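You operate a simulated robot arm through the tools that you are given. There is no shell and no other tool.

Carry out the task below with a simulated two-armed robot. There is one attempt and no reset: what you move stays moved.

Task
Pull-start the black engine, warm it up and run it at about 2000 rpm.
Fine: fuel tap, choke and switch on before pulling; choke back to run once the counter reads warm.

It is judged by the outcome, as a careful person would: the job done as asked, and still so three seconds after it is handed in. It fails if anything else is knocked over, pushed out of place, dropped, spilled or broken.

Robot
Two 7-joint arms with fingered hands on one trunk that stands fixed in place. Base frame: the origin is at the foot of the trunk, x ahead of it, y to its left, z up. Lengths are in m, angles in degrees, forces in N, time in s.
The left shoulder is at [0.069, 0.182, 1.147], the right one opposite. With the tool pointing down near the work surface each hand reaches from about 0.44 to 0.84 m from the base axis, measured 20 degrees to its own side. Payload 3.8 kg a hand.
The tool frame of a hand sits at the grasp point between the pads (the TCP): z along the fingers, y along the line on which they close. The tips reach 0.03 m beyond it. The gripper opens to 0.104 m; its body begins 0.035 m behind the TCP. The gripper is a hand of 4 fingers: y runs from the thumb to the fingers, the wrist lies at [-0.017, -0.104, -0.178] in the tool frame, and closing takes about 1.5 s.
Orientation is that of the tool frame in the base frame, as a unit quaternion [w, x, y, z]. With the fingers straight down and the wrist toward the robot, the tool's x, y and z point along [0, 1, 0], [1, 0, 0] and [0, 0, -1] of the base frame.

Tools
- The arms move only by the tool step_arm. It takes "left_commands", "right_commands" or both (then of equal length, played together; a hand with none holds still); each is a list of rows, each a list of 2 entries, a list of its own where there are three numbers: the shift along the tool's x, y, z in m, then the turn, a rotation vector about the tool's x, y, z in degrees. In form: [[[x, y, z], [rx, ry, rz]], ...]. A call has 1 to 20 rows; each row is the pose to reach, as a shift and turn from the pose commanded when the call began, along the tool's axes at that moment. "left_hand" and "right_hand" are, for a hand that has rows, the finger opening in m, from 0 to 0.104, set as the call begins (left out, the last holds). Rows are played at 5 a second. More than 0.05 m and 8.6 degrees between two rows, or a gripper value outside its range, and nothing of the call is played. A pose out of reach is approached as far as the arm can. The call stops where the force on the tool passes 40 N (or 10 N more than at its start, if that is more) or the arm is blocked; 0.2 s more then pass. Each finger travels about 0.072 m/s and halts on what it meets, pressing with about 24 N; the grip force reading is that of the motor and also rises with nothing between the fingers. The clock runs only during rows and for 0.2 s after the last one: add rows that repeat a pose to give the fingers time. It gives the time, the measured TCP pose, the force on the tool (base axes), the opening and the grip force at its end, in the units of the frame above (readings bear some noise), with the torque about the TCP (base axes, N m) and any sound that the robot's microphone picked up, and new pictures: "show" is both (left out), scene, wrist or none (wrist: the cameras of the hands that moved).
- Cameras (640 x 400 px; columns grow to the right, rows downward): "scene" is now at [0.1486, 0.0543, 1.3505]; the picture's right is [0.58, -0.81, 0.00], its down [-0.28, -0.20, -0.94] and it looks along [0.77, 0.55, -0.34] (base axes); focal length 268 px, centre (320, 200). "left" rides on the left gripper at [-0.066, -0.09, -0.126] in its tool frame; the picture's right is [-0.78, -0.30, 0.56], its down [0.57, -0.70, 0.42] and it looks along [0.27, 0.65, 0.71] (tool axes); focal length 275 px, centre (320, 200). "right" rides on the right gripper at [0.066, -0.09, -0.126] in its tool frame; the picture's right is [-0.78, 0.30, -0.56], its down [-0.57, -0.70, 0.42] and it looks along [-0.27, 0.65, 0.71] (tool axes); focal length 275 px, centre (320, 200). There is no depth. A picture from a camera that has moved, and an enlarged one, comes with that camera's place and axes in the base frame and with its lens.
- lift_body(by): moves the trunk up (or, below 0, down) by that many m; the arms and the scene camera ride with it, the base frame stays. It gives what a move gives, with no picture.
- finger_targets(index, middle, ring, thumb_bend, thumb_turn, hand): sets how far each is bent, from 0 (flat) to 1 (curled in); at 0.3 the hand is open as for a grip, at 0.7 the pads meet at the TCP. One left out holds its place. A second passes; each finger stops where it meets its share of the squeeze, and holds until it gets a number again. A gripper value or a shape takes the hand back. It gives what a move gives, with no picture; readings hold the bend of each and the force on the fingers (four entries, about 0 where the hand has none), thumb and palm. thumb_turn goes from beside the hand (0) to across from the fingers (1), as for a grip.
- set_grasp(shape, hand): the hand has 4 fingers and takes this shape, open, in about a second: jaw (thumb against the fingers, like two jaws); tri (thumb and two fingers); tip (a fingertip pinch); poke (one finger out to press); point (the index stretched); flat (the hand flat); cup (the hand cupped); fist (a fist). The gripper value then closes the fingers along that shape, each until it touches; the sizes above hold for jaw. It gives what a move gives, with no picture.
- aim_head(pan, tilt): turns the head with the scene camera to pan (to the left, within 86 degrees either way) and tilt (down, from -29 to 69), counted from straight ahead of the robot (the tilt from the chest, where the trunk bows). It gives what a move gives, and a new picture of the scene camera.
- zoom(camera, box): a new picture of the part [left, top, right, bottom] of that camera's present view, enlarged. The clock stands still meanwhile.
- close_job(): hands the job in; it is judged then, once.

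Places have to be worked out from the pictures, the camera data and where the tool is seen. Open the grippers and draw the arms clear of the work before you hand the job in, unless the task says otherwise.

The tools are called after "Call:" as name(argument=value, ...) on one line, values as JSON. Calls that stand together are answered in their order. step_arm: Moves the arms, as the interface text tells. Its arguments: {"type":"object","properties":{"left_commands":{"type":"array","items":{"type":"array"}},"left_hand":{"type":"number"},"right_commands":{"type":"array","items":{"type":"array"}},"right_hand":{"type":"number"},"show":{"type":"string","enum":["both","scene","wrist","none"]}},"required":[]} The other tools are called the same way: lift_body (by) moves the trunk up or down; set_grasp (shape, hand) gives the hand a shape; finger_targets (index, middle, ring, thumb_bend, thumb_turn, hand) moves the fingers one by one; aim_head (pan, tilt) turns the head that bears the scene camera; zoom (camera, box) takes an enlarged picture of a part of a camera's view; close_job () hands the job in.

At the start:

```text
clock: 0.0
left_position: [0.3364, 0.4922, 1.2891]
left_orientation: [0.0, 0.708, 0.707, 0.0]
left_ft_force: [0.1, -0.4, -0.4]
left_ft_torque: [0.0, 0.0, 0.02]
left_width: 0.1038
left_grip_force: 0.1
left_shape: jaw
left_bend: [0.3, 0.3, 0.3, 0.3, 0.97]
left_finger forces: [0.0, 0.1, 0.1, 0.0, 0.0, 0.1]
right_position: [0.592, 0.0022, 1.2176]
right_orientation: [0.001, 0.708, 0.707, 0.0]
right_ft_force: [0.0, 0.1, -0.3]
right_ft_torque: [0.03, 0.01, -0.02]
right_width: 0.1036
right_grip_force: 0.0
right_shape: jaw
right_bend: [0.3, 0.3, 0.3, 0.3, 0.97]
right_finger forces: [0.1, 0.0, 0.0, 0.0, 0.0, 0.0]
trunk travel left (down, up): [-0.3, 0.456]
head pan, tilt (commanded): [35.5, 19.8]
```

scene: 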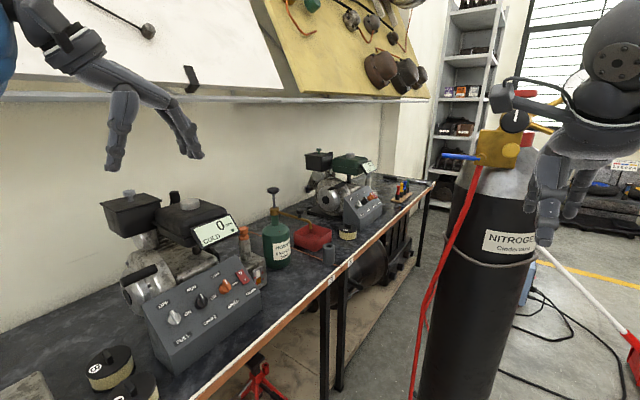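
right: 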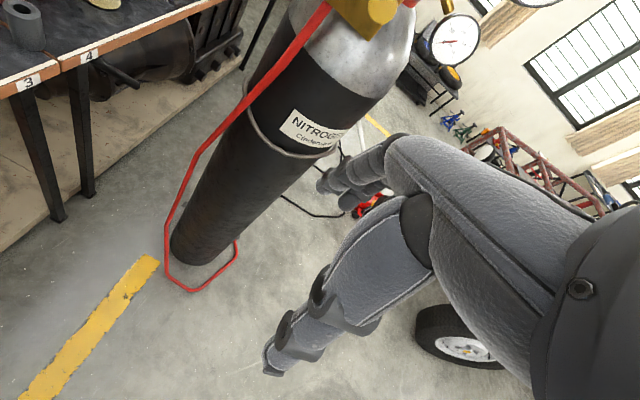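
left: 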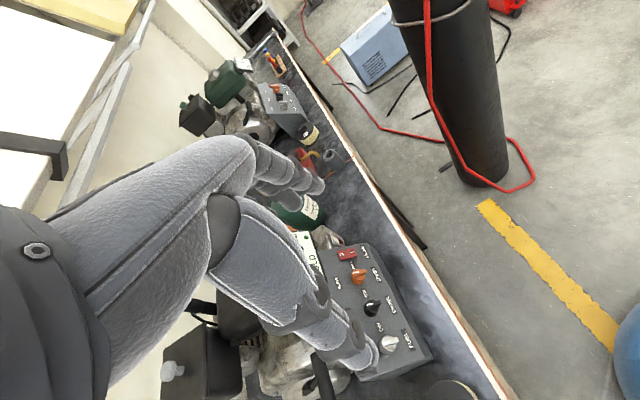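

The scene shows a near engine with a black tank/airbox and a far one with a green tank, each with a control box. I'll look closer at the near one and its control panel.

Call:
zoom(camera="scene", box=[90, 170, 290, 370])

Call:
zoom(camera="scene", box=[260, 130, 420, 250])

Call:
zoom(camera="left", box=[260, 200, 480, 400])

```text
2.00 times, centred on (190, 270) of scene
camera zoom: at [0.1486, 0.0543, 1.3505], right [0.58, -0.81, 0.0], down [-0.28, -0.2, -0.94], along [0.77, 0.55, -0.34], focal length 536 px, centre (580, 60)
```

zoom: 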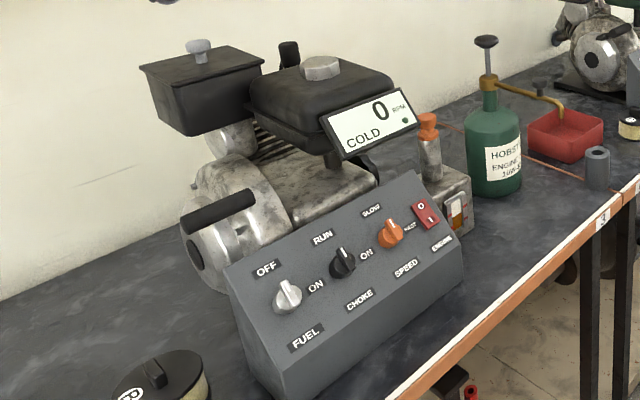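

```text
3.33 times, centred on (340, 190) of scene
camera zoom: at [0.1486, 0.0543, 1.3505], right [0.58, -0.81, 0.0], down [-0.28, -0.2, -0.94], along [0.77, 0.55, -0.34], focal length 892 px, centre (253, 233)
```

zoom: 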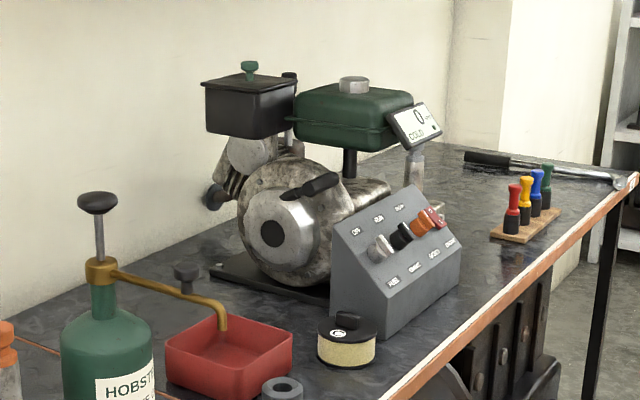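

```text
2.00 times, centred on (370, 300) of left
camera zoom: at [0.2473, 0.4263, 1.4138], right [-0.3, -0.78, -0.56], down [-0.7, 0.57, -0.42], along [0.65, 0.26, -0.71], focal length 551 px, centre (220, 0)
```

zoom: 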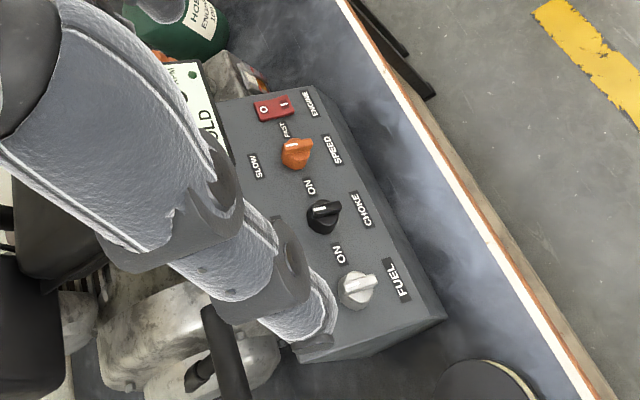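

Triangulating between the scene and left cameras puts the knobs at about FUEL (0.35,0.604,0.89), CHOKE (0.419,0.609,0.888), SPEED (0.488,0.606,0.89) and switch (0.548,0.61,0.885). I'll turn the head to face the black engine for a better look.

Call:
aim_head(pan=66, tilt=30)

```text
clock: 1.0
left_position: [0.3355, 0.492, 1.2881]
left_orientation: [-0.001, 0.707, 0.707, 0.0]
left_ft_force: [0.3, 0.3, -0.2]
left_ft_torque: [0.01, 0.04, 0.01]
left_width: 0.1036
left_grip_force: 0.0
left_shape: jaw
left_bend: [0.3, 0.3, 0.3, 0.3, 0.97]
left_finger forces: [0.0, 0.0, 0.1, 0.0, 0.1, 0.0]
right_position: [0.5922, 0.0016, 1.2178]
right_orientation: [0.0, 0.707, 0.707, 0.0]
right_ft_force: [0.3, 0.0, -0.3]
right_ft_torque: [0.03, 0.0, 0.03]
right_width: 0.1035
right_grip_force: 0.0
right_shape: jaw
right_bend: [0.3, 0.3, 0.3, 0.3, 0.97]
right_finger forces: [0.0, 0.1, 0.0, 0.1, 0.0, 0.0]
trunk travel left (down, up): [-0.3, 0.456]
head pan, tilt (commanded): [66.0, 30.0]
camera scene: at [0.1096, 0.0829, 1.3342], right [0.91, -0.41, 0.0], down [-0.2, -0.46, -0.87], along [0.35, 0.79, -0.5], focal length 268 px, centre (320, 200)
```

scene: 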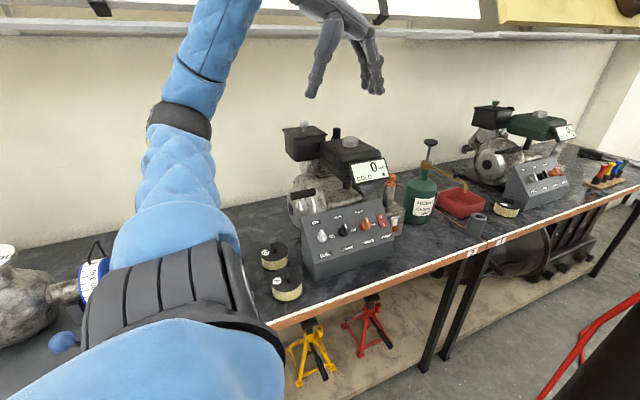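

Call:
zoom(camera="scene", box=[250, 110, 410, 310])

Call:
zoom(camera="scene", box=[270, 115, 350, 215])

Call:
zoom(camera="scene", box=[295, 195, 400, 280])

```text
2.00 times, centred on (330, 210) of scene
camera zoom: at [0.1096, 0.0829, 1.3342], right [0.91, -0.41, 0.0], down [-0.2, -0.46, -0.87], along [0.35, 0.79, -0.5], focal length 536 px, centre (300, 180)
```

zoom: 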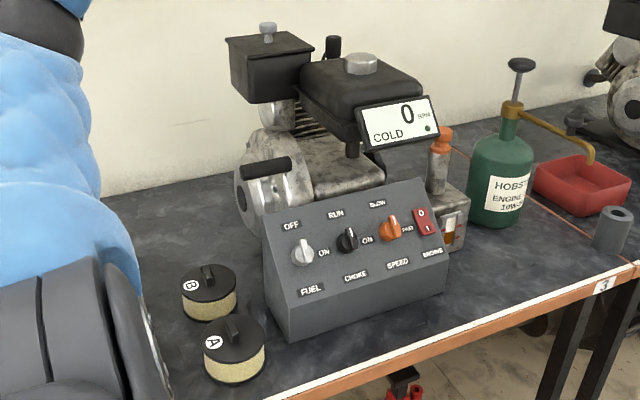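

```text
4.00 times, centred on (310, 165) of scene
camera zoom: at [0.1096, 0.0829, 1.3342], right [0.91, -0.41, 0.0], down [-0.2, -0.46, -0.87], along [0.35, 0.79, -0.5], focal length 1071 px, centre (360, 340)
```

zoom: 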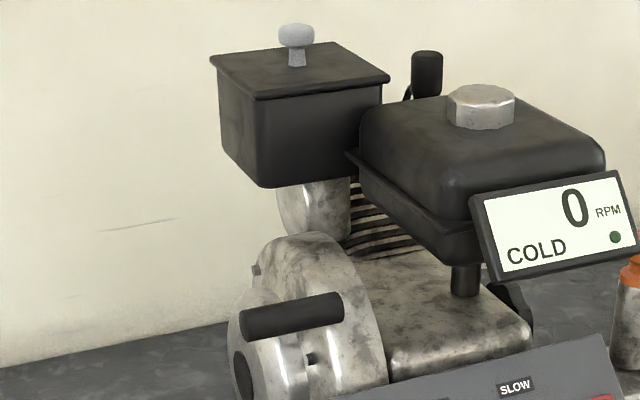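

```text
4.71 times, centred on (348, 238) of scene
camera zoom: at [0.1096, 0.0829, 1.3342], right [0.91, -0.41, 0.0], down [-0.2, -0.46, -0.87], along [0.35, 0.79, -0.5], focal length 1260 px, centre (191, 24)
```

zoom: 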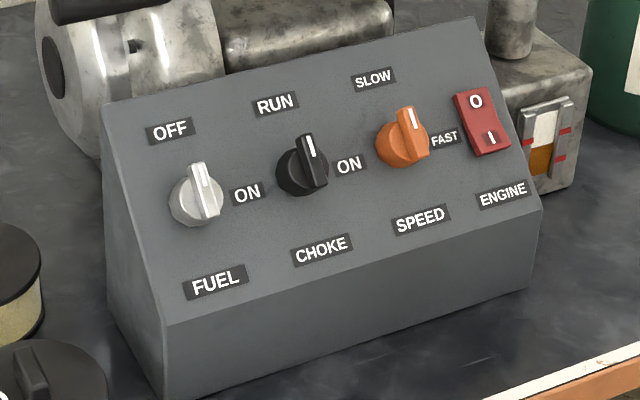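

The knobs all point up: fuel OFF, choke RUN, speed SLOW. The rocker has O at the top and I at the bottom, and the starter handle is a black bar at about (0.335,0.703,0.975), roughly along x. I'll turn the left hand so its wrist is toward −y and view the handle with the hand camera.

Call:
step_arm(left_commands=[[[-0.004, 0.002, 0.008], [0, 0, -8]], [[-0.008, 0.004, 0.016], [0, 0, -16]], [[-0.012, 0.007, 0.024], [0, 0, -24]], [[-0.016, 0.009, 0.032], [0, 0, -32]], [[-0.019, 0.011, 0.04], [0, 0, -40]], [[-0.023, 0.013, 0.048], [0, 0, -48]], [[-0.027, 0.016, 0.056], [0, 0, -56]], [[-0.031, 0.018, 0.064], [0, 0, -64]], [[-0.034, 0.02, 0.072], [0, 0, -72]], [[-0.038, 0.022, 0.08], [0, 0, -80]], [[-0.042, 0.0245, 0.088], [0, 0, -88]]])

```text
clock: 3.4
left_position: [0.36, 0.4487, 1.1995]
left_orientation: [0.0, 0.017, 1.0, 0.001]
left_ft_force: [0.4, 0.2, -0.2]
left_ft_torque: [-0.01, 0.02, 0.02]
left_width: 0.1038
left_grip_force: 0.0
left_shape: jaw
left_bend: [0.3, 0.3, 0.3, 0.3, 0.97]
left_finger forces: [0.0, 0.0, 0.1, 0.1, 0.0, 0.0]
right_position: [0.5918, 0.002, 1.2175]
right_orientation: [0.0, 0.707, 0.707, 0.001]
right_ft_force: [0.4, -0.1, 0.1]
right_ft_torque: [0.01, 0.0, 0.0]
right_width: 0.1034
right_grip_force: 0.0
right_shape: jaw
right_bend: [0.3, 0.3, 0.3, 0.3, 0.97]
right_finger forces: [0.0, 0.0, 0.0, 0.0, 0.0, 0.1]
trunk travel left (down, up): [-0.3, 0.456]
head pan, tilt (commanded): [66.0, 30.0]
camera scene: at [0.1099, 0.0825, 1.3342], right [0.91, -0.41, 0.0], down [-0.2, -0.46, -0.87], along [0.35, 0.79, -0.5], focal length 268 px, centre (320, 200)
camera left: at [0.4235, 0.358, 1.325], right [0.77, -0.32, -0.56], down [-0.6, -0.68, -0.43], along [-0.24, 0.66, -0.71], focal length 275 px, centre (320, 200)
```

scene: 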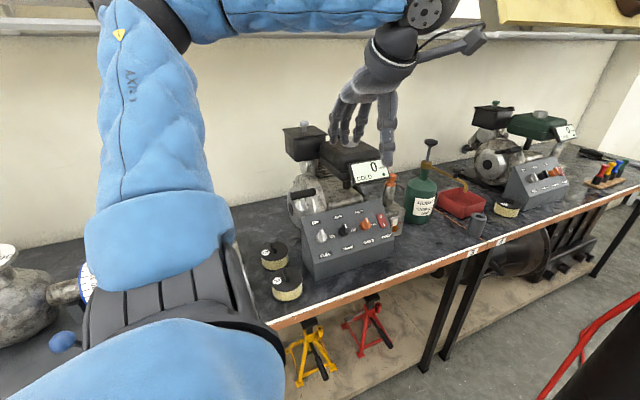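
left: 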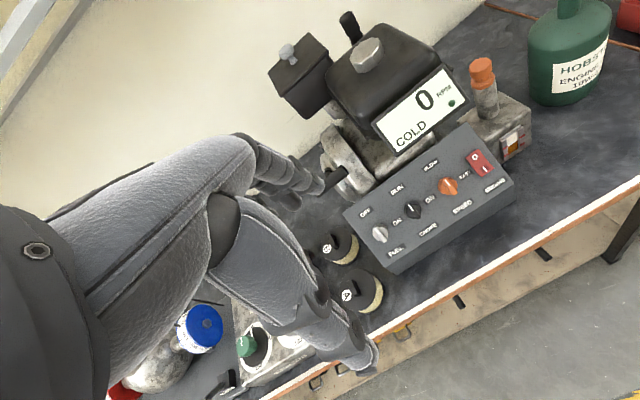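

The hand turned as planned. I'll zoom the left camera in on the starter handle and the panel.

Call:
zoom(camera="left", box=[290, 120, 410, 220])

Call:
zoom(camera="left", box=[340, 110, 540, 280])

```text
4.00 times, centred on (350, 170) of left
camera zoom: at [0.4235, 0.358, 1.325], right [0.77, -0.32, -0.56], down [-0.6, -0.68, -0.43], along [-0.24, 0.66, -0.71], focal length 1101 px, centre (200, 320)
```

zoom: 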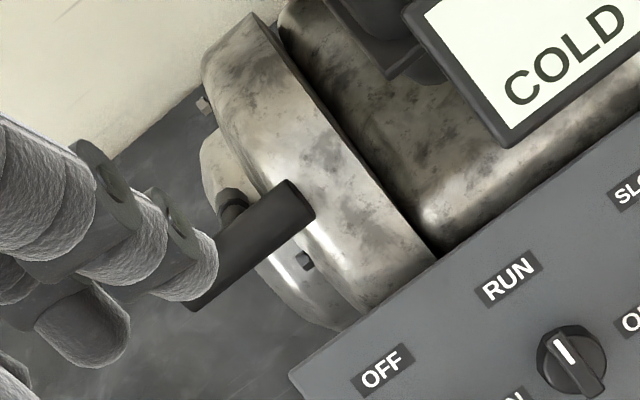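

```text
2.35 times, centred on (440, 195) of left
camera zoom: at [0.4235, 0.358, 1.325], right [0.77, -0.32, -0.56], down [-0.6, -0.68, -0.43], along [-0.24, 0.66, -0.71], focal length 648 px, centre (38, 212)
```

zoom: 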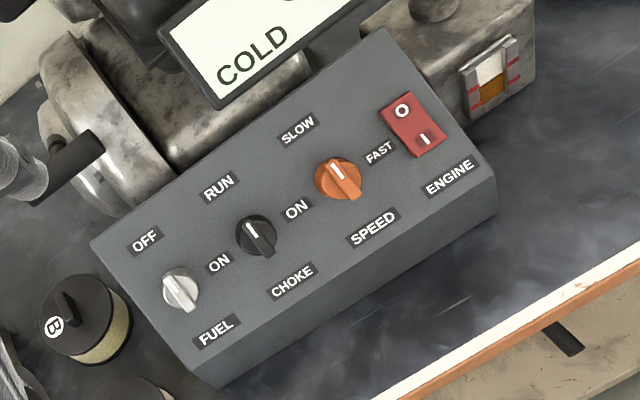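

The panel is a roughly 45° slope, normal about (0,−0.7,0.7), spanning x 0.315–0.589. I'll test the reachable wrist orientations in free air, first pitching the hand 45° so the fingers point along the panel normal.

Call:
step_arm(left_commands=[[[0, 0.008, 0.01], [-7.5, 0, 0]], [[0, 0.017, 0.02], [-15, 0, 0]], [[0, 0.025, 0.03], [-22.5, 0, 0]], [[0, 0.034, 0.04], [-30, 0, 0]], [[0, 0.042, 0.05], [-37.5, 0, 0]], [[0, 0.05, 0.06], [-45, 0, 0]], [[0, 0.05, 0.06], [-45, 0, 0]]])

```text
clock: 5.0
left_position: [0.3631, 0.5017, 1.1415]
left_orientation: [0.006, 0.016, 0.923, 0.384]
left_ft_force: [0.1, -0.1, 0.9]
left_ft_torque: [-0.01, 0.01, -0.03]
left_width: 0.1038
left_grip_force: 0.0
left_shape: jaw
left_bend: [0.3, 0.3, 0.3, 0.3, 0.97]
left_finger forces: [0.1, 0.1, 0.1, 0.0, 0.0, 0.0]
right_position: [0.5904, 0.0028, 1.2191]
right_orientation: [0.0, 0.707, 0.708, 0.001]
right_ft_force: [-0.8, -1.0, -0.4]
right_ft_torque: [-0.04, -0.03, -0.01]
right_width: 0.1036
right_grip_force: 0.0
right_shape: jaw
right_bend: [0.3, 0.3, 0.3, 0.3, 0.97]
right_finger forces: [0.0, 0.1, 0.1, 0.1, 0.0, 0.1]
trunk travel left (down, up): [-0.3, 0.456]
head pan, tilt (commanded): [66.0, 30.0]
camera scene: at [0.1089, 0.0827, 1.3343], right [0.91, -0.41, 0.0], down [-0.2, -0.46, -0.87], along [0.35, 0.79, -0.5], focal length 268 px, centre (320, 200)
camera left: at [0.4237, 0.3466, 1.166], right [0.78, 0.16, -0.6], down [-0.58, -0.17, -0.8], along [-0.23, 0.97, -0.04], focal length 275 px, centre (320, 200)
```

scene: 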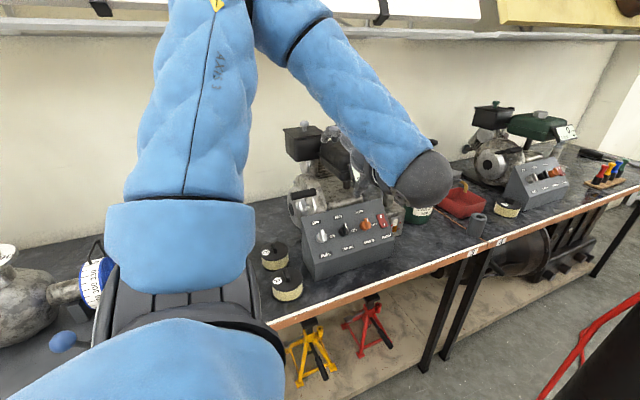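
left: 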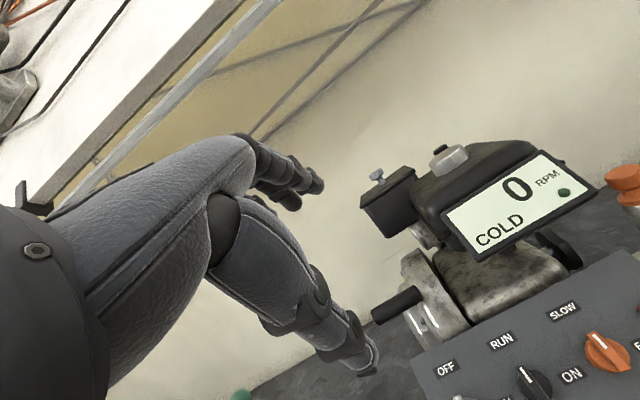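

Pitch reached. Zooming on the handle from this lower, frontal viewpoint to see how it sits relative to the drum.

Call:
zoom(camera="left", box=[350, 220, 510, 360])

```text
2.86 times, centred on (430, 290) of left
camera zoom: at [0.4237, 0.3466, 1.166], right [0.78, 0.16, -0.6], down [-0.58, -0.17, -0.8], along [-0.23, 0.97, -0.04], focal length 786 px, centre (6, -57)
```

zoom: 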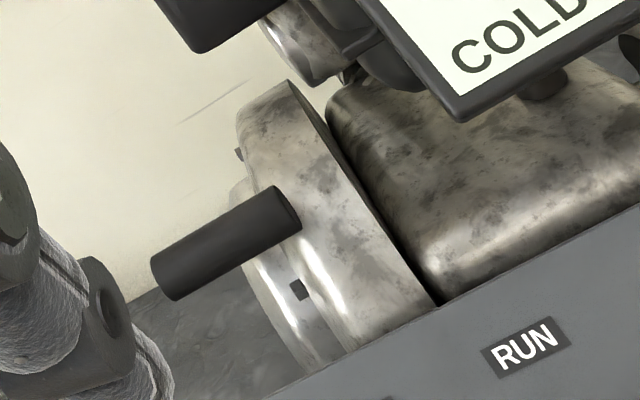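

Handle confirmed near (0.336,0.70,0.975), spanning x 0.30–0.37, about 24 mm thick. Next I test turning the hand a further −90° about its pointing axis, which I'd want as the start pose for a clockwise knob twist.

Call:
step_arm(left_commands=[[[0, 0, 0], [0, 0, -8]], [[0, 0, 0], [0, 0, -16]], [[0, 0, 0], [0, 0, -24]], [[0, 0, 0], [0, 0, -32]], [[0, 0, 0], [0, 0, -40]], [[0, 0, 0], [0, 0, -48]], [[0, 0, 0], [0, 0, -56]], [[0, 0, 0], [0, 0, -64]], [[0, 0, 0], [0, 0, -72]], [[0, 0, 0], [0, 0, -80]], [[0, 0, 0], [0, 0, -88]], [[0, 0, 0], [0, 0, -88]]])

```text
clock: 7.6
left_position: [0.4264, 0.6285, 1.2504]
left_orientation: [0.266, -0.618, 0.688, 0.271]
left_ft_force: [0.2, 0.0, -0.2]
left_ft_torque: [-0.02, -0.05, -0.01]
left_width: 0.1036
left_grip_force: 0.1
left_shape: jaw
left_bend: [0.3, 0.3, 0.3, 0.3, 0.97]
left_finger forces: [0.0, 0.1, 0.0, 0.0, 0.0, 0.0]
left hand out of reach, approached as far as the arm can: row 4, 5, 6, 7, 8, 9, 10, 11, 12
right_position: [0.5886, 0.0016, 1.2182]
right_orientation: [0.0, 0.707, 0.707, 0.0]
right_ft_force: [-1.3, -0.2, -0.2]
right_ft_torque: [0.01, -0.01, -0.02]
right_width: 0.1038
right_grip_force: 0.0
right_shape: jaw
right_bend: [0.3, 0.3, 0.3, 0.3, 0.97]
right_finger forces: [0.1, 0.1, 0.0, 0.0, 0.0, 0.0]
trunk travel left (down, up): [-0.3, 0.456]
head pan, tilt (commanded): [66.0, 30.0]
camera scene: at [0.1073, 0.0826, 1.3345], right [0.91, -0.41, 0.0], down [-0.2, -0.46, -0.87], along [0.35, 0.79, -0.5], focal length 268 px, centre (320, 200)
camera left: at [0.519, 0.5787, 1.3812], right [0.39, 0.91, 0.14], down [0.66, -0.17, -0.74], along [-0.65, 0.37, -0.66], focal length 275 px, centre (320, 200)
```

scene: 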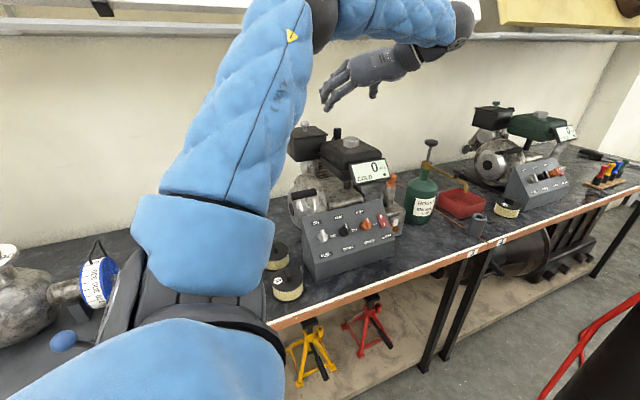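
left: 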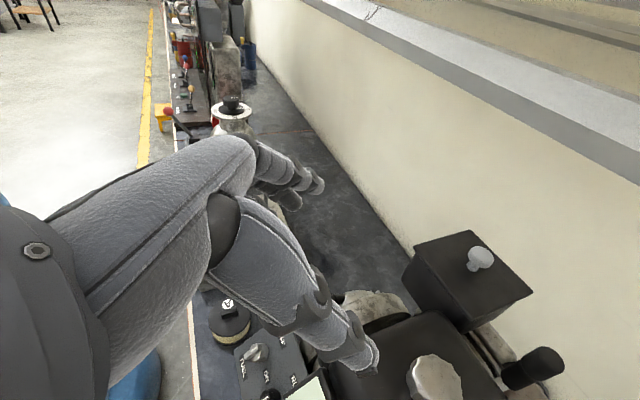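

That orientation exceeds the wrist range and the arm drifted up to (0.426,0.629,1.25), clear of everything. I'll turn back the +88°.

Call:
step_arm(left_commands=[[[0, 0, 0], [0, 0, 8]], [[0, 0, 0], [0, 0, 16]], [[0, 0, 0], [0, 0, 24]], [[0, 0, 0], [0, 0, 32]], [[0, 0, 0], [0, 0, 40]], [[0, 0, 0], [0, 0, 48]], [[0, 0, 0], [0, 0, 56]], [[0, 0, 0], [0, 0, 64]], [[0, 0, 0], [0, 0, 72]], [[0, 0, 0], [0, 0, 80]], [[0, 0, 0], [0, 0, 88]], [[0, 0, 0], [0, 0, 88]]])

```text
clock: 10.2
left_position: [0.4291, 0.6293, 1.2521]
left_orientation: [0.007, 0.018, 0.924, 0.382]
left_ft_force: [0.1, -0.3, -0.1]
left_ft_torque: [-0.02, 0.01, 0.02]
left_width: 0.1039
left_grip_force: 0.0
left_shape: jaw
left_bend: [0.3, 0.3, 0.3, 0.3, 0.97]
left_finger forces: [0.1, 0.1, 0.1, 0.0, 0.0, 0.1]
right_position: [0.5931, 0.0007, 1.2175]
right_orientation: [0.0, 0.707, 0.707, 0.0]
right_ft_force: [0.3, 0.5, -0.4]
right_ft_torque: [0.01, 0.02, 0.01]
right_width: 0.104
right_grip_force: 0.1
right_shape: jaw
right_bend: [0.3, 0.3, 0.3, 0.3, 0.97]
right_finger forces: [0.0, 0.1, 0.0, 0.0, 0.1, 0.0]
trunk travel left (down, up): [-0.3, 0.456]
head pan, tilt (commanded): [66.0, 30.0]
camera scene: at [0.1098, 0.0827, 1.3342], right [0.91, -0.41, 0.0], down [-0.2, -0.46, -0.87], along [0.35, 0.79, -0.5], focal length 268 px, centre (320, 200)
camera left: at [0.4889, 0.4747, 1.2772], right [0.78, 0.16, -0.6], down [-0.58, -0.17, -0.8], along [-0.23, 0.97, -0.05], focal length 275 px, centre (320, 200)
```

scene: 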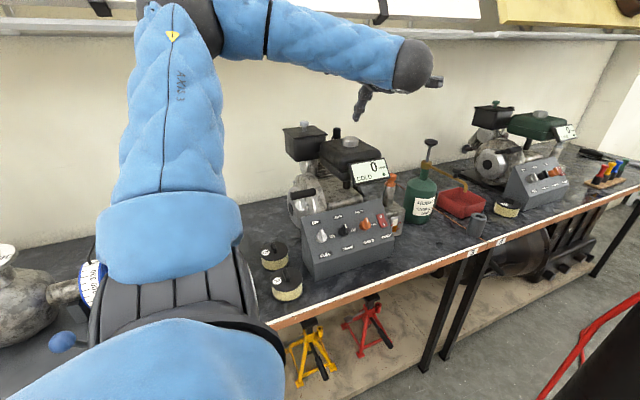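
left: 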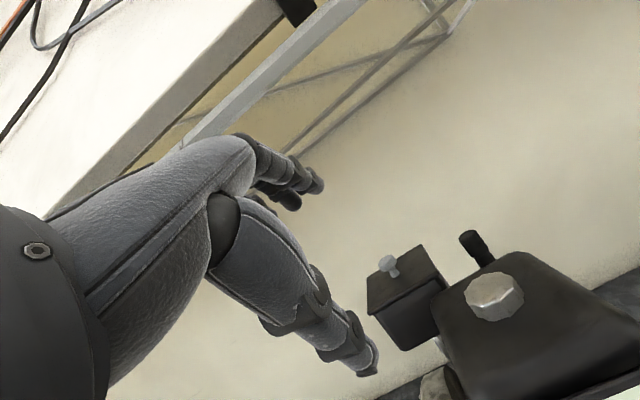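

The orientation is restored at (0.429,0.629,1.252). A finger push on the pointer knobs looks simpler than a wrist twist, so I'll come back to a working stand-off in front of the panel and form the poke shape.

Call:
step_arm(left_commands=[[[0.012, -0.033, 0.002], [0, 0, 0]], [[0.023, -0.066, 0.005], [0, 0, 0]], [[0.035, -0.099, 0.007], [0, 0, 0]], [[0.047, -0.132, 0.009], [0, 0, 0]], [[0.058, -0.165, 0.012], [0, 0, 0]], [[0.07, -0.198, 0.014], [0, 0, 0]]], show="none")

Call:
set_grasp(hand="left", shape="poke")

Call:
zoom(camera="left", box=[0, 0, 640, 400])

Call:
zoom(camera="scene", box=[160, 50, 480, 250])

```text
clock: 11.6
left_position: [0.3532, 0.502, 1.1013]
left_orientation: [0.006, 0.016, 0.924, 0.382]
left_ft_force: [0.3, 0.0, 0.1]
left_ft_torque: [0.0, 0.01, -0.01]
left_width: 0.1037
left_grip_force: 0.0
left_shape: jaw
left_bend: [0.3, 0.3, 0.3, 0.3, 0.97]
left_finger forces: [0.0, 0.1, 0.0, 0.0, 0.0, 0.0]
right_position: [0.5918, 0.0013, 1.2169]
right_orientation: [0.0, 0.707, 0.707, 0.0]
right_ft_force: [0.0, -0.3, 0.2]
right_ft_torque: [-0.03, 0.03, -0.03]
right_width: 0.1039
right_grip_force: 0.0
right_shape: jaw
right_bend: [0.3, 0.3, 0.3, 0.3, 0.97]
right_finger forces: [0.0, 0.0, 0.1, 0.1, 0.0, 0.0]
trunk travel left (down, up): [-0.3, 0.456]
head pan, tilt (commanded): [66.0, 30.0]
```

```text
clock: 12.5
left_position: [0.3532, 0.5014, 1.1027]
left_orientation: [0.008, 0.017, 0.924, 0.382]
left_ft_force: [-0.3, 0.3, -0.2]
left_ft_torque: [0.01, 0.01, -0.01]
left_width: 0.0
left_grip_force: 0.0
left_shape: poke
left_bend: [0.7, 0.7, 0.99, 1.0, 1.0]
left_finger forces: [0.1, 0.1, 0.0, 0.0, 0.1, 0.1]
right_position: [0.5908, 0.0014, 1.217]
right_orientation: [0.0, 0.707, 0.707, 0.0]
right_ft_force: [-0.5, 0.2, 0.0]
right_ft_torque: [-0.02, -0.02, -0.02]
right_width: 0.1037
right_grip_force: 0.1
right_shape: jaw
right_bend: [0.3, 0.3, 0.3, 0.3, 0.97]
right_finger forces: [0.0, 0.0, 0.0, 0.0, 0.0, 0.0]
trunk travel left (down, up): [-0.3, 0.456]
head pan, tilt (commanded): [66.0, 30.0]
```

```text
1.00 times, centred on (320, 200) of left (not enlarged: the box is as wide or as high as the picture)
camera zoom: at [0.4135, 0.3475, 1.127], right [0.78, 0.16, -0.6], down [-0.58, -0.17, -0.8], along [-0.23, 0.97, -0.05], focal length 275 px, centre (320, 200)
```

zoom: 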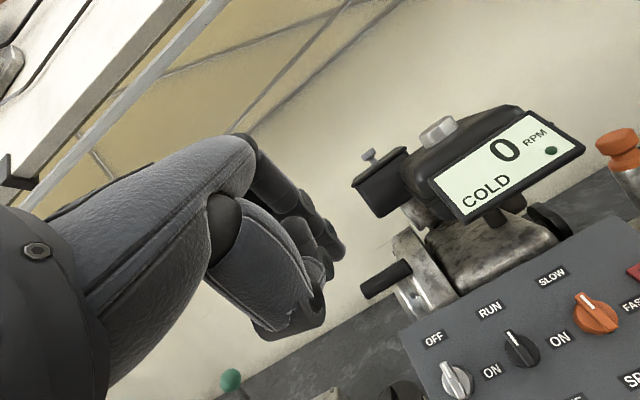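

```text
2.00 times, centred on (320, 150) of scene
camera zoom: at [0.1095, 0.0829, 1.3342], right [0.91, -0.41, 0.0], down [-0.2, -0.46, -0.87], along [0.35, 0.79, -0.5], focal length 536 px, centre (320, 300)
```

zoom: 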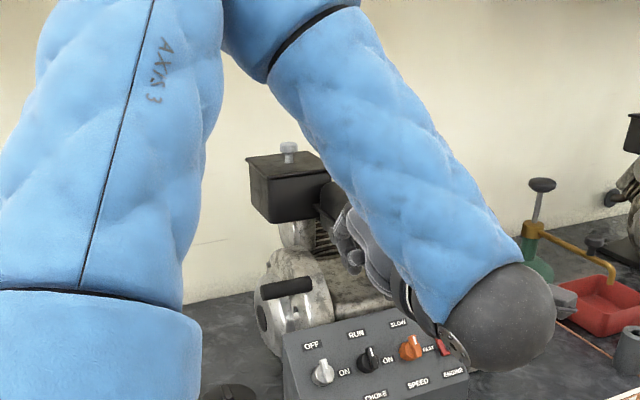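

The poke shape shows bends [0.7,0.7,0.99,1.0]. I'll zoom in on the fingers to see which one protrudes and where its tip lies.

Call:
zoom(camera="left", box=[190, 130, 390, 350])

Call:
zoom(camera="left", box=[390, 260, 640, 400])

```text
1.82 times, centred on (290, 240) of left
camera zoom: at [0.4135, 0.3475, 1.127], right [0.78, 0.16, -0.6], down [-0.58, -0.17, -0.8], along [-0.23, 0.97, -0.05], focal length 500 px, centre (374, 127)
```

zoom: 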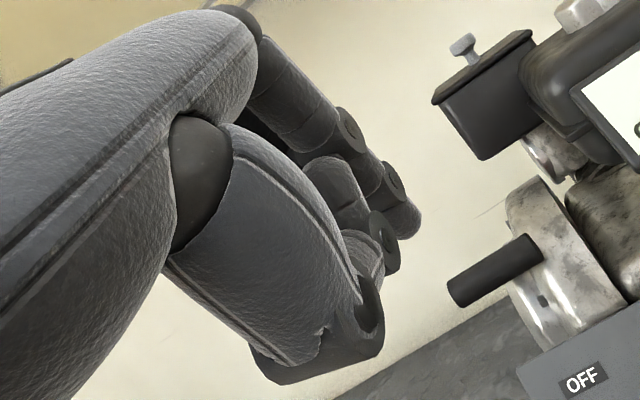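

```text
2.56 times, centred on (515, 330) of left
camera zoom: at [0.4135, 0.3475, 1.127], right [0.78, 0.16, -0.6], down [-0.58, -0.17, -0.8], along [-0.23, 0.97, -0.05], focal length 705 px, centre (-179, -133)
```

zoom: 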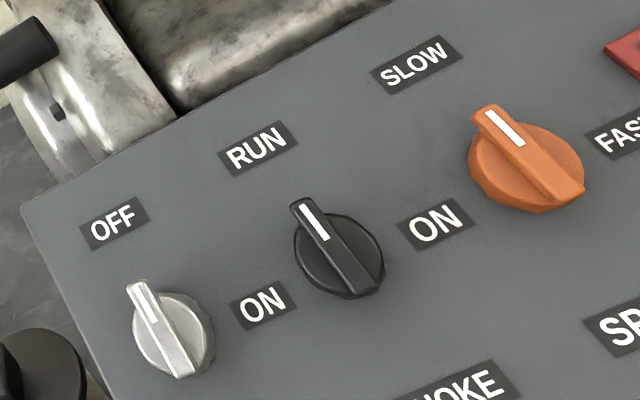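

Index and middle may both be out. I'll curl the middle, ring and thumb fully, leave only the index at 0.7, and look again.

Call:
finger_targets(hand="left", index=0.65, middle=1.0, ring=1.0, thumb_bend=1.0)

Call:
zoom(camera="left", box=[190, 130, 390, 350])

Call:
zoom(camera="scene", box=[280, 90, 420, 200])

```text
clock: 13.5
left_position: [0.3527, 0.5018, 1.1025]
left_orientation: [0.007, 0.016, 0.924, 0.383]
left_ft_force: [0.4, 0.5, 0.2]
left_ft_torque: [0.03, -0.03, -0.03]
left_width: 0.0236
left_grip_force: 0.0
left_shape: fingers
left_bend: [0.32, 1.0, 1.0, 1.0, 1.0]
left_finger forces: [0.0, 0.0, 0.0, 0.1, 0.1, 0.1]
right_position: [0.5923, 0.0016, 1.217]
right_orientation: [0.0, 0.707, 0.707, 0.0]
right_ft_force: [0.2, 0.0, 1.3]
right_ft_torque: [-0.02, -0.02, 0.03]
right_width: 0.1036
right_grip_force: 0.0
right_shape: jaw
right_bend: [0.3, 0.3, 0.3, 0.3, 0.97]
right_finger forces: [0.1, 0.1, 0.0, 0.0, 0.0, 0.1]
trunk travel left (down, up): [-0.3, 0.456]
head pan, tilt (commanded): [66.0, 30.0]
```

```text
1.82 times, centred on (290, 240) of left
camera zoom: at [0.4134, 0.3473, 1.1268], right [0.78, 0.16, -0.6], down [-0.58, -0.17, -0.8], along [-0.23, 0.97, -0.05], focal length 500 px, centre (374, 127)
```

zoom: 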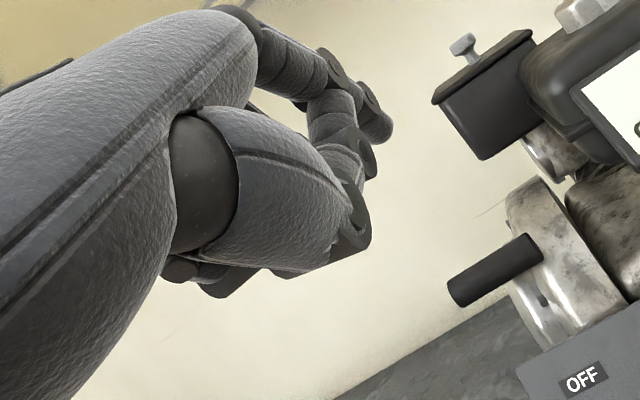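

```text
3.64 times, centred on (350, 145) of scene
camera zoom: at [0.1095, 0.0829, 1.3342], right [0.91, -0.41, 0.0], down [-0.2, -0.46, -0.87], along [0.35, 0.79, -0.5], focal length 974 px, centre (211, 400)
```

zoom: 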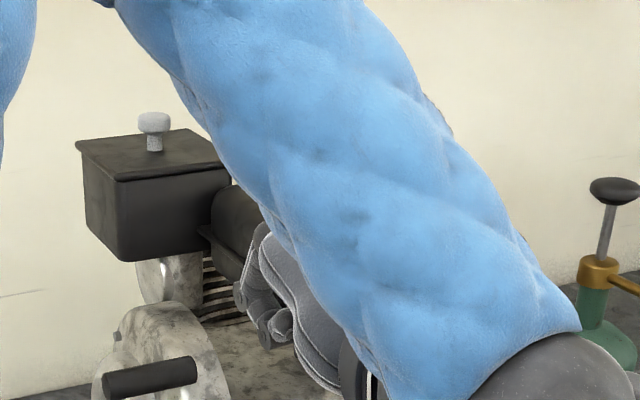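

Index reads only 0.32, possibly blocked by the curled thumb. I'll swing the thumb beside the hand and command the index again.

Call:
finger_targets(hand="left", index=0.6, middle=1.0, ring=1.0, thumb_bend=0.8, thumb_turn=0.0)

Call:
zoom(camera="left", box=[190, 130, 390, 350])

```text
clock: 14.5
left_position: [0.3523, 0.5026, 1.1021]
left_orientation: [0.007, 0.017, 0.924, 0.383]
left_ft_force: [0.2, 0.0, -0.5]
left_ft_torque: [0.0, -0.01, 0.03]
left_width: 0.0776
left_grip_force: 0.0
left_shape: fingers
left_bend: [0.6, 1.0, 1.0, 0.8, 0.0]
left_finger forces: [0.0, 0.0, 0.0, 0.0, 0.0, 0.0]
right_position: [0.5917, 0.0021, 1.2183]
right_orientation: [0.0, 0.707, 0.707, 0.0]
right_ft_force: [0.2, 0.2, -0.2]
right_ft_torque: [0.0, 0.02, 0.0]
right_width: 0.1039
right_grip_force: 0.1
right_shape: jaw
right_bend: [0.3, 0.3, 0.3, 0.3, 0.97]
right_finger forces: [0.0, 0.1, 0.0, 0.0, 0.0, 0.1]
trunk travel left (down, up): [-0.3, 0.456]
head pan, tilt (commanded): [66.0, 30.0]
```

```text
1.82 times, centred on (290, 240) of left
camera zoom: at [0.4134, 0.3473, 1.1268], right [0.78, 0.16, -0.6], down [-0.58, -0.17, -0.8], along [-0.23, 0.97, -0.05], focal length 500 px, centre (374, 127)
```

zoom: 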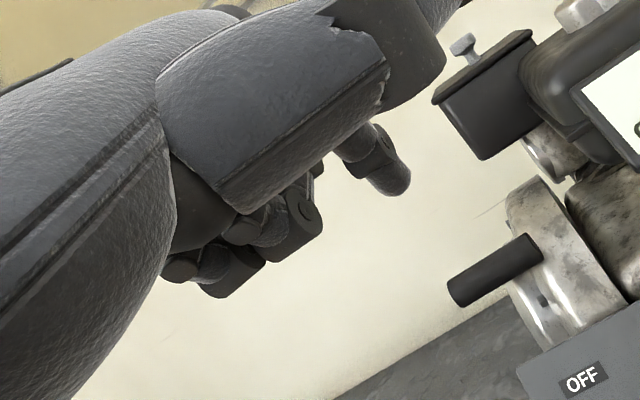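

The index now protrudes alone, but the thumb beside the hand blocks the camera. I'll try the thumb turned halfway and fully bent, to see if it tucks away while leaving the index free.

Call:
finger_targets(hand="left", index=0.5, thumb_bend=1.0, thumb_turn=0.5)

Call:
zoom(camera="left", box=[190, 130, 390, 350])

```text
clock: 15.5
left_position: [0.3535, 0.5019, 1.1023]
left_orientation: [0.007, 0.016, 0.924, 0.383]
left_ft_force: [0.1, -0.2, -0.3]
left_ft_torque: [0.03, -0.01, 0.0]
left_width: 0.0353
left_grip_force: 0.0
left_shape: fingers
left_bend: [0.5, 1.0, 1.0, 1.0, 0.51]
left_finger forces: [0.1, 0.1, 0.0, 0.1, 0.1, 0.0]
right_position: [0.5922, 0.0034, 1.2182]
right_orientation: [-0.001, 0.707, 0.707, -0.001]
right_ft_force: [-0.2, 0.7, 0.2]
right_ft_torque: [0.03, -0.01, 0.03]
right_width: 0.1039
right_grip_force: 0.1
right_shape: jaw
right_bend: [0.3, 0.3, 0.3, 0.3, 0.97]
right_finger forces: [0.1, 0.1, 0.1, 0.0, 0.0, 0.0]
trunk travel left (down, up): [-0.3, 0.456]
head pan, tilt (commanded): [66.0, 30.0]
```

```text
1.82 times, centred on (290, 240) of left
camera zoom: at [0.4134, 0.3473, 1.1268], right [0.78, 0.16, -0.6], down [-0.58, -0.17, -0.8], along [-0.23, 0.97, -0.05], focal length 500 px, centre (374, 127)
```

zoom: 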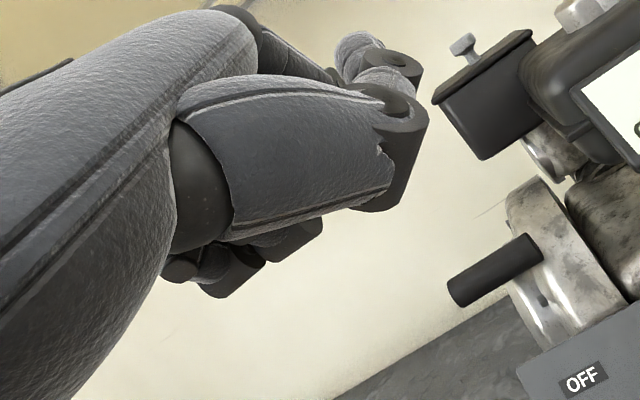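

The thumb now hides the index. I'll return to the built-in poke shape, give it time to settle, and look again.

Call:
set_grasp(hand="left", shape="poke")

Call:
step_arm(left_commands=[[[0, 0, 0], [0, 0, 8]], [[0, 0, 0], [0, 0, 16]], [[0, 0, 0], [0, 0, 24]], [[0, 0, 0], [0, 0, 32]], [[0, 0, 0], [0, 0, 40]], [[0, 0, 0], [0, 0, 48]], [[0, 0, 0], [0, 0, 56]], [[0, 0, 0], [0, 0, 64]], [[0, 0, 0], [0, 0, 72]], [[0, 0, 0], [0, 0, 80]], [[0, 0, 0], [0, 0, 88]]])

Call:
zoom(camera="left", box=[190, 130, 390, 350])

Call:
zoom(camera="scene", box=[280, 50, 480, 200])

```text
clock: 16.4
left_position: [0.3531, 0.5025, 1.1015]
left_orientation: [0.007, 0.018, 0.924, 0.383]
left_ft_force: [0.1, -0.1, -0.6]
left_ft_torque: [-0.01, 0.02, 0.07]
left_width: 0.0001
left_grip_force: 0.0
left_shape: poke
left_bend: [0.7, 0.7, 0.99, 1.0, 0.83]
left_finger forces: [0.0, 0.0, 0.0, 0.1, 0.0, 0.0]
right_position: [0.592, 0.0012, 1.2167]
right_orientation: [0.001, 0.707, 0.707, 0.0]
right_ft_force: [-0.2, 0.4, -0.1]
right_ft_torque: [0.02, 0.02, 0.03]
right_width: 0.1037
right_grip_force: 0.1
right_shape: jaw
right_bend: [0.3, 0.3, 0.3, 0.3, 0.97]
right_finger forces: [0.0, 0.0, 0.0, 0.0, 0.0, 0.1]
trunk travel left (down, up): [-0.3, 0.456]
head pan, tilt (commanded): [66.0, 30.0]
```

```text
clock: 18.8
left_position: [0.3586, 0.5071, 1.1082]
left_orientation: [-0.26, 0.655, 0.652, 0.279]
left_ft_force: [-0.5, 0.2, -0.3]
left_ft_torque: [-0.01, -0.03, 0.0]
left_width: 0.0
left_grip_force: 0.1
left_shape: poke
left_bend: [0.7, 0.7, 0.99, 1.0, 0.84]
left_finger forces: [0.0, 0.0, 0.0, 0.0, 0.0, 0.0]
left hand out of reach, approached as far as the arm can: row 2, 3, 4, 5, 6, 7, 8, 9, 10, 11
right_position: [0.5912, 0.0021, 1.2176]
right_orientation: [0.001, 0.707, 0.707, -0.001]
right_ft_force: [0.3, 0.5, -0.3]
right_ft_torque: [-0.01, 0.03, -0.01]
right_width: 0.1038
right_grip_force: 0.1
right_shape: jaw
right_bend: [0.3, 0.3, 0.3, 0.3, 0.97]
right_finger forces: [0.1, 0.0, 0.0, 0.1, 0.0, 0.0]
trunk travel left (down, up): [-0.3, 0.456]
head pan, tilt (commanded): [66.0, 30.0]
camera scene: at [0.1092, 0.0828, 1.3343], right [0.91, -0.41, 0.0], down [-0.2, -0.46, -0.87], along [0.35, 0.79, -0.5], focal length 268 px, centre (320, 200)
camera left: at [0.2664, 0.3718, 1.1475], right [-0.28, -0.15, -0.95], down [-0.69, 0.71, 0.09], along [0.66, 0.68, -0.3], focal length 275 px, centre (320, 200)
```

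scene: 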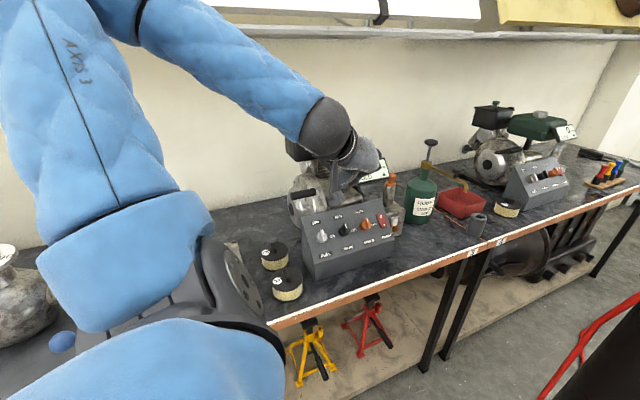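
left: 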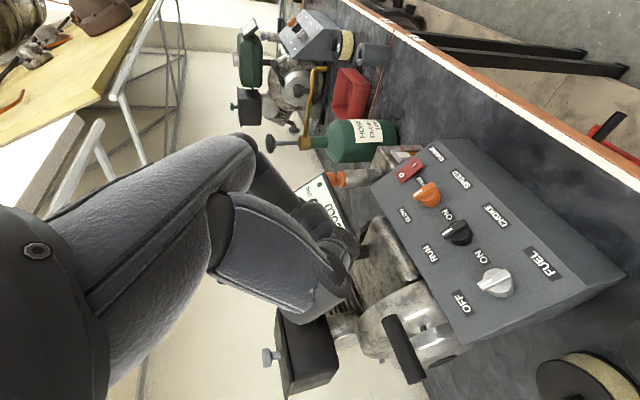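

```text
1.82 times, centred on (290, 240) of left
camera zoom: at [0.2664, 0.3718, 1.1475], right [-0.28, -0.15, -0.95], down [-0.69, 0.71, 0.09], along [0.66, 0.68, -0.3], focal length 500 px, centre (374, 127)
```

zoom: 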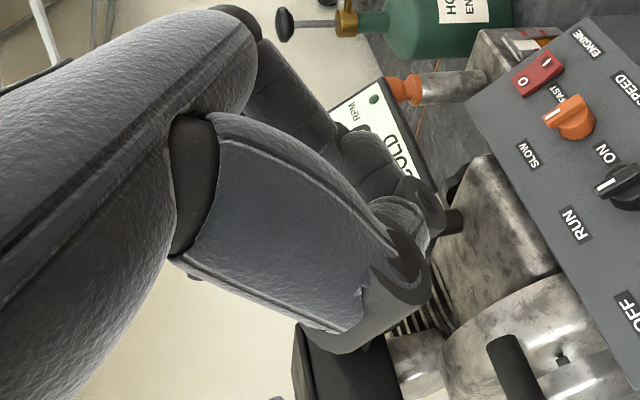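

```text
2.67 times, centred on (380, 125) of scene
camera zoom: at [0.1092, 0.0828, 1.3343], right [0.91, -0.41, 0.0], down [-0.2, -0.46, -0.87], along [0.35, 0.79, -0.5], focal length 714 px, centre (160, 400)
```

zoom: 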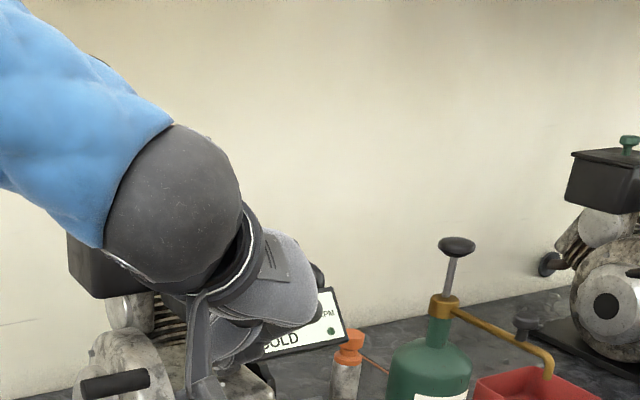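

The +88° orientation (fingers toward +x, pointing into the panel) is reachable. To learn where the poke fingertip is, I'll raise the hand and point it down so the scene camera sees it in profile.

Call:
step_arm(left_commands=[[[0.0165, 0.007, -0.0165], [0, -7.5, 0]], [[0.033, 0.013, -0.033], [0, -15, 0]], [[0.05, 0.02, -0.05], [0, -22.5, 0]], [[0.066, 0.027, -0.066], [0, -30, 0]], [[0.083, 0.033, -0.083], [0, -37.5, 0]], [[0.099, 0.04, -0.099], [0, -45, 0]], [[0.099, 0.04, -0.099], [0, -45, 0]]])

Call:
zoom(camera="scene", box=[280, 20, 480, 170])

Call:
zoom(camera="left", box=[190, 130, 390, 350])

```text
clock: 20.4
left_position: [0.3966, 0.5057, 1.2467]
left_orientation: [0.01, 0.711, 0.703, 0.008]
left_ft_force: [-0.6, -0.2, 0.8]
left_ft_torque: [0.0, 0.01, 0.03]
left_width: 0.0
left_grip_force: 0.2
left_shape: poke
left_bend: [0.7, 0.7, 0.99, 1.0, 0.84]
left_finger forces: [0.1, 0.1, 0.0, 0.0, 0.0, 0.1]
right_position: [0.5913, 0.0018, 1.2171]
right_orientation: [0.0, 0.707, 0.707, 0.0]
right_ft_force: [-0.1, 0.1, 0.5]
right_ft_torque: [0.0, 0.0, 0.01]
right_width: 0.1039
right_grip_force: 0.1
right_shape: jaw
right_bend: [0.3, 0.3, 0.3, 0.3, 0.97]
right_finger forces: [0.0, 0.0, 0.0, 0.0, 0.0, 0.0]
trunk travel left (down, up): [-0.3, 0.456]
head pan, tilt (commanded): [66.0, 30.0]
camera scene: at [0.1091, 0.0826, 1.3343], right [0.91, -0.41, 0.0], down [-0.2, -0.46, -0.87], along [0.35, 0.79, -0.5], focal length 268 px, centre (320, 200)
camera left: at [0.3022, 0.4413, 1.3699], right [-0.29, -0.77, -0.56], down [-0.68, 0.58, -0.44], along [0.67, 0.26, -0.7], focal length 275 px, centre (320, 200)
```

scene: 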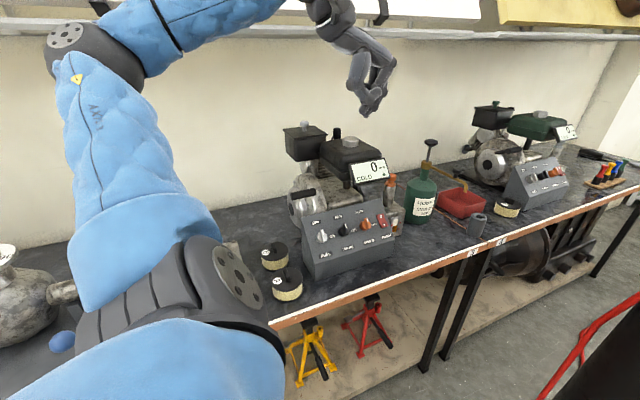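
left: 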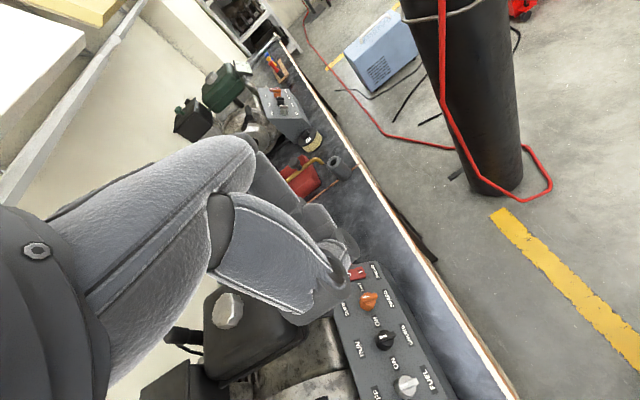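

```text
2.67 times, centred on (380, 95) of scene
camera zoom: at [0.1091, 0.0826, 1.3343], right [0.91, -0.41, 0.0], down [-0.2, -0.46, -0.87], along [0.35, 0.79, -0.5], focal length 714 px, centre (160, 480)
```

zoom: 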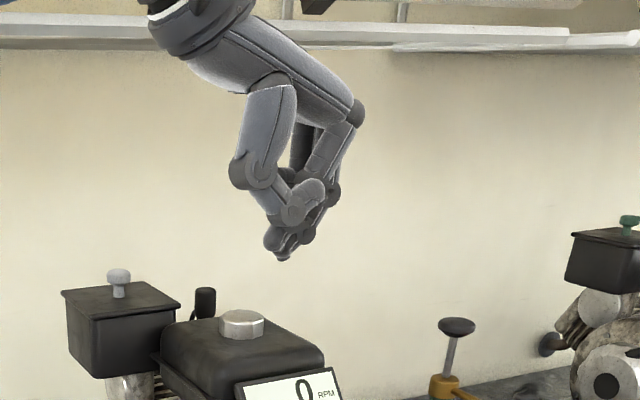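

```text
1.82 times, centred on (290, 240) of left
camera zoom: at [0.3022, 0.4413, 1.3699], right [-0.29, -0.77, -0.56], down [-0.68, 0.58, -0.44], along [0.67, 0.26, -0.7], focal length 500 px, centre (374, 127)
```

zoom: 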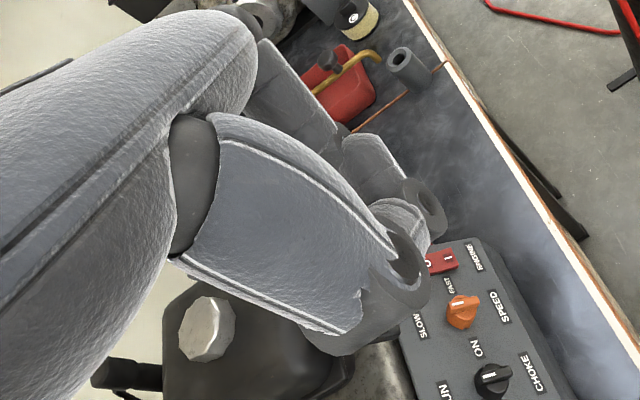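

Now the hand is in profile. A closer zoom will identify the lowest fingertip.

Call:
zoom(camera="scene", box=[335, 30, 415, 130])

```text
4.00 times, centred on (375, 80) of scene
camera zoom: at [0.1091, 0.0826, 1.3343], right [0.91, -0.41, 0.0], down [-0.2, -0.46, -0.87], along [0.35, 0.79, -0.5], focal length 1071 px, centre (100, 680)
```

zoom: 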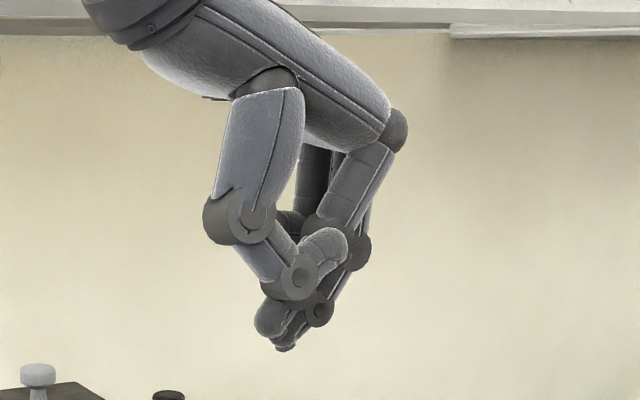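

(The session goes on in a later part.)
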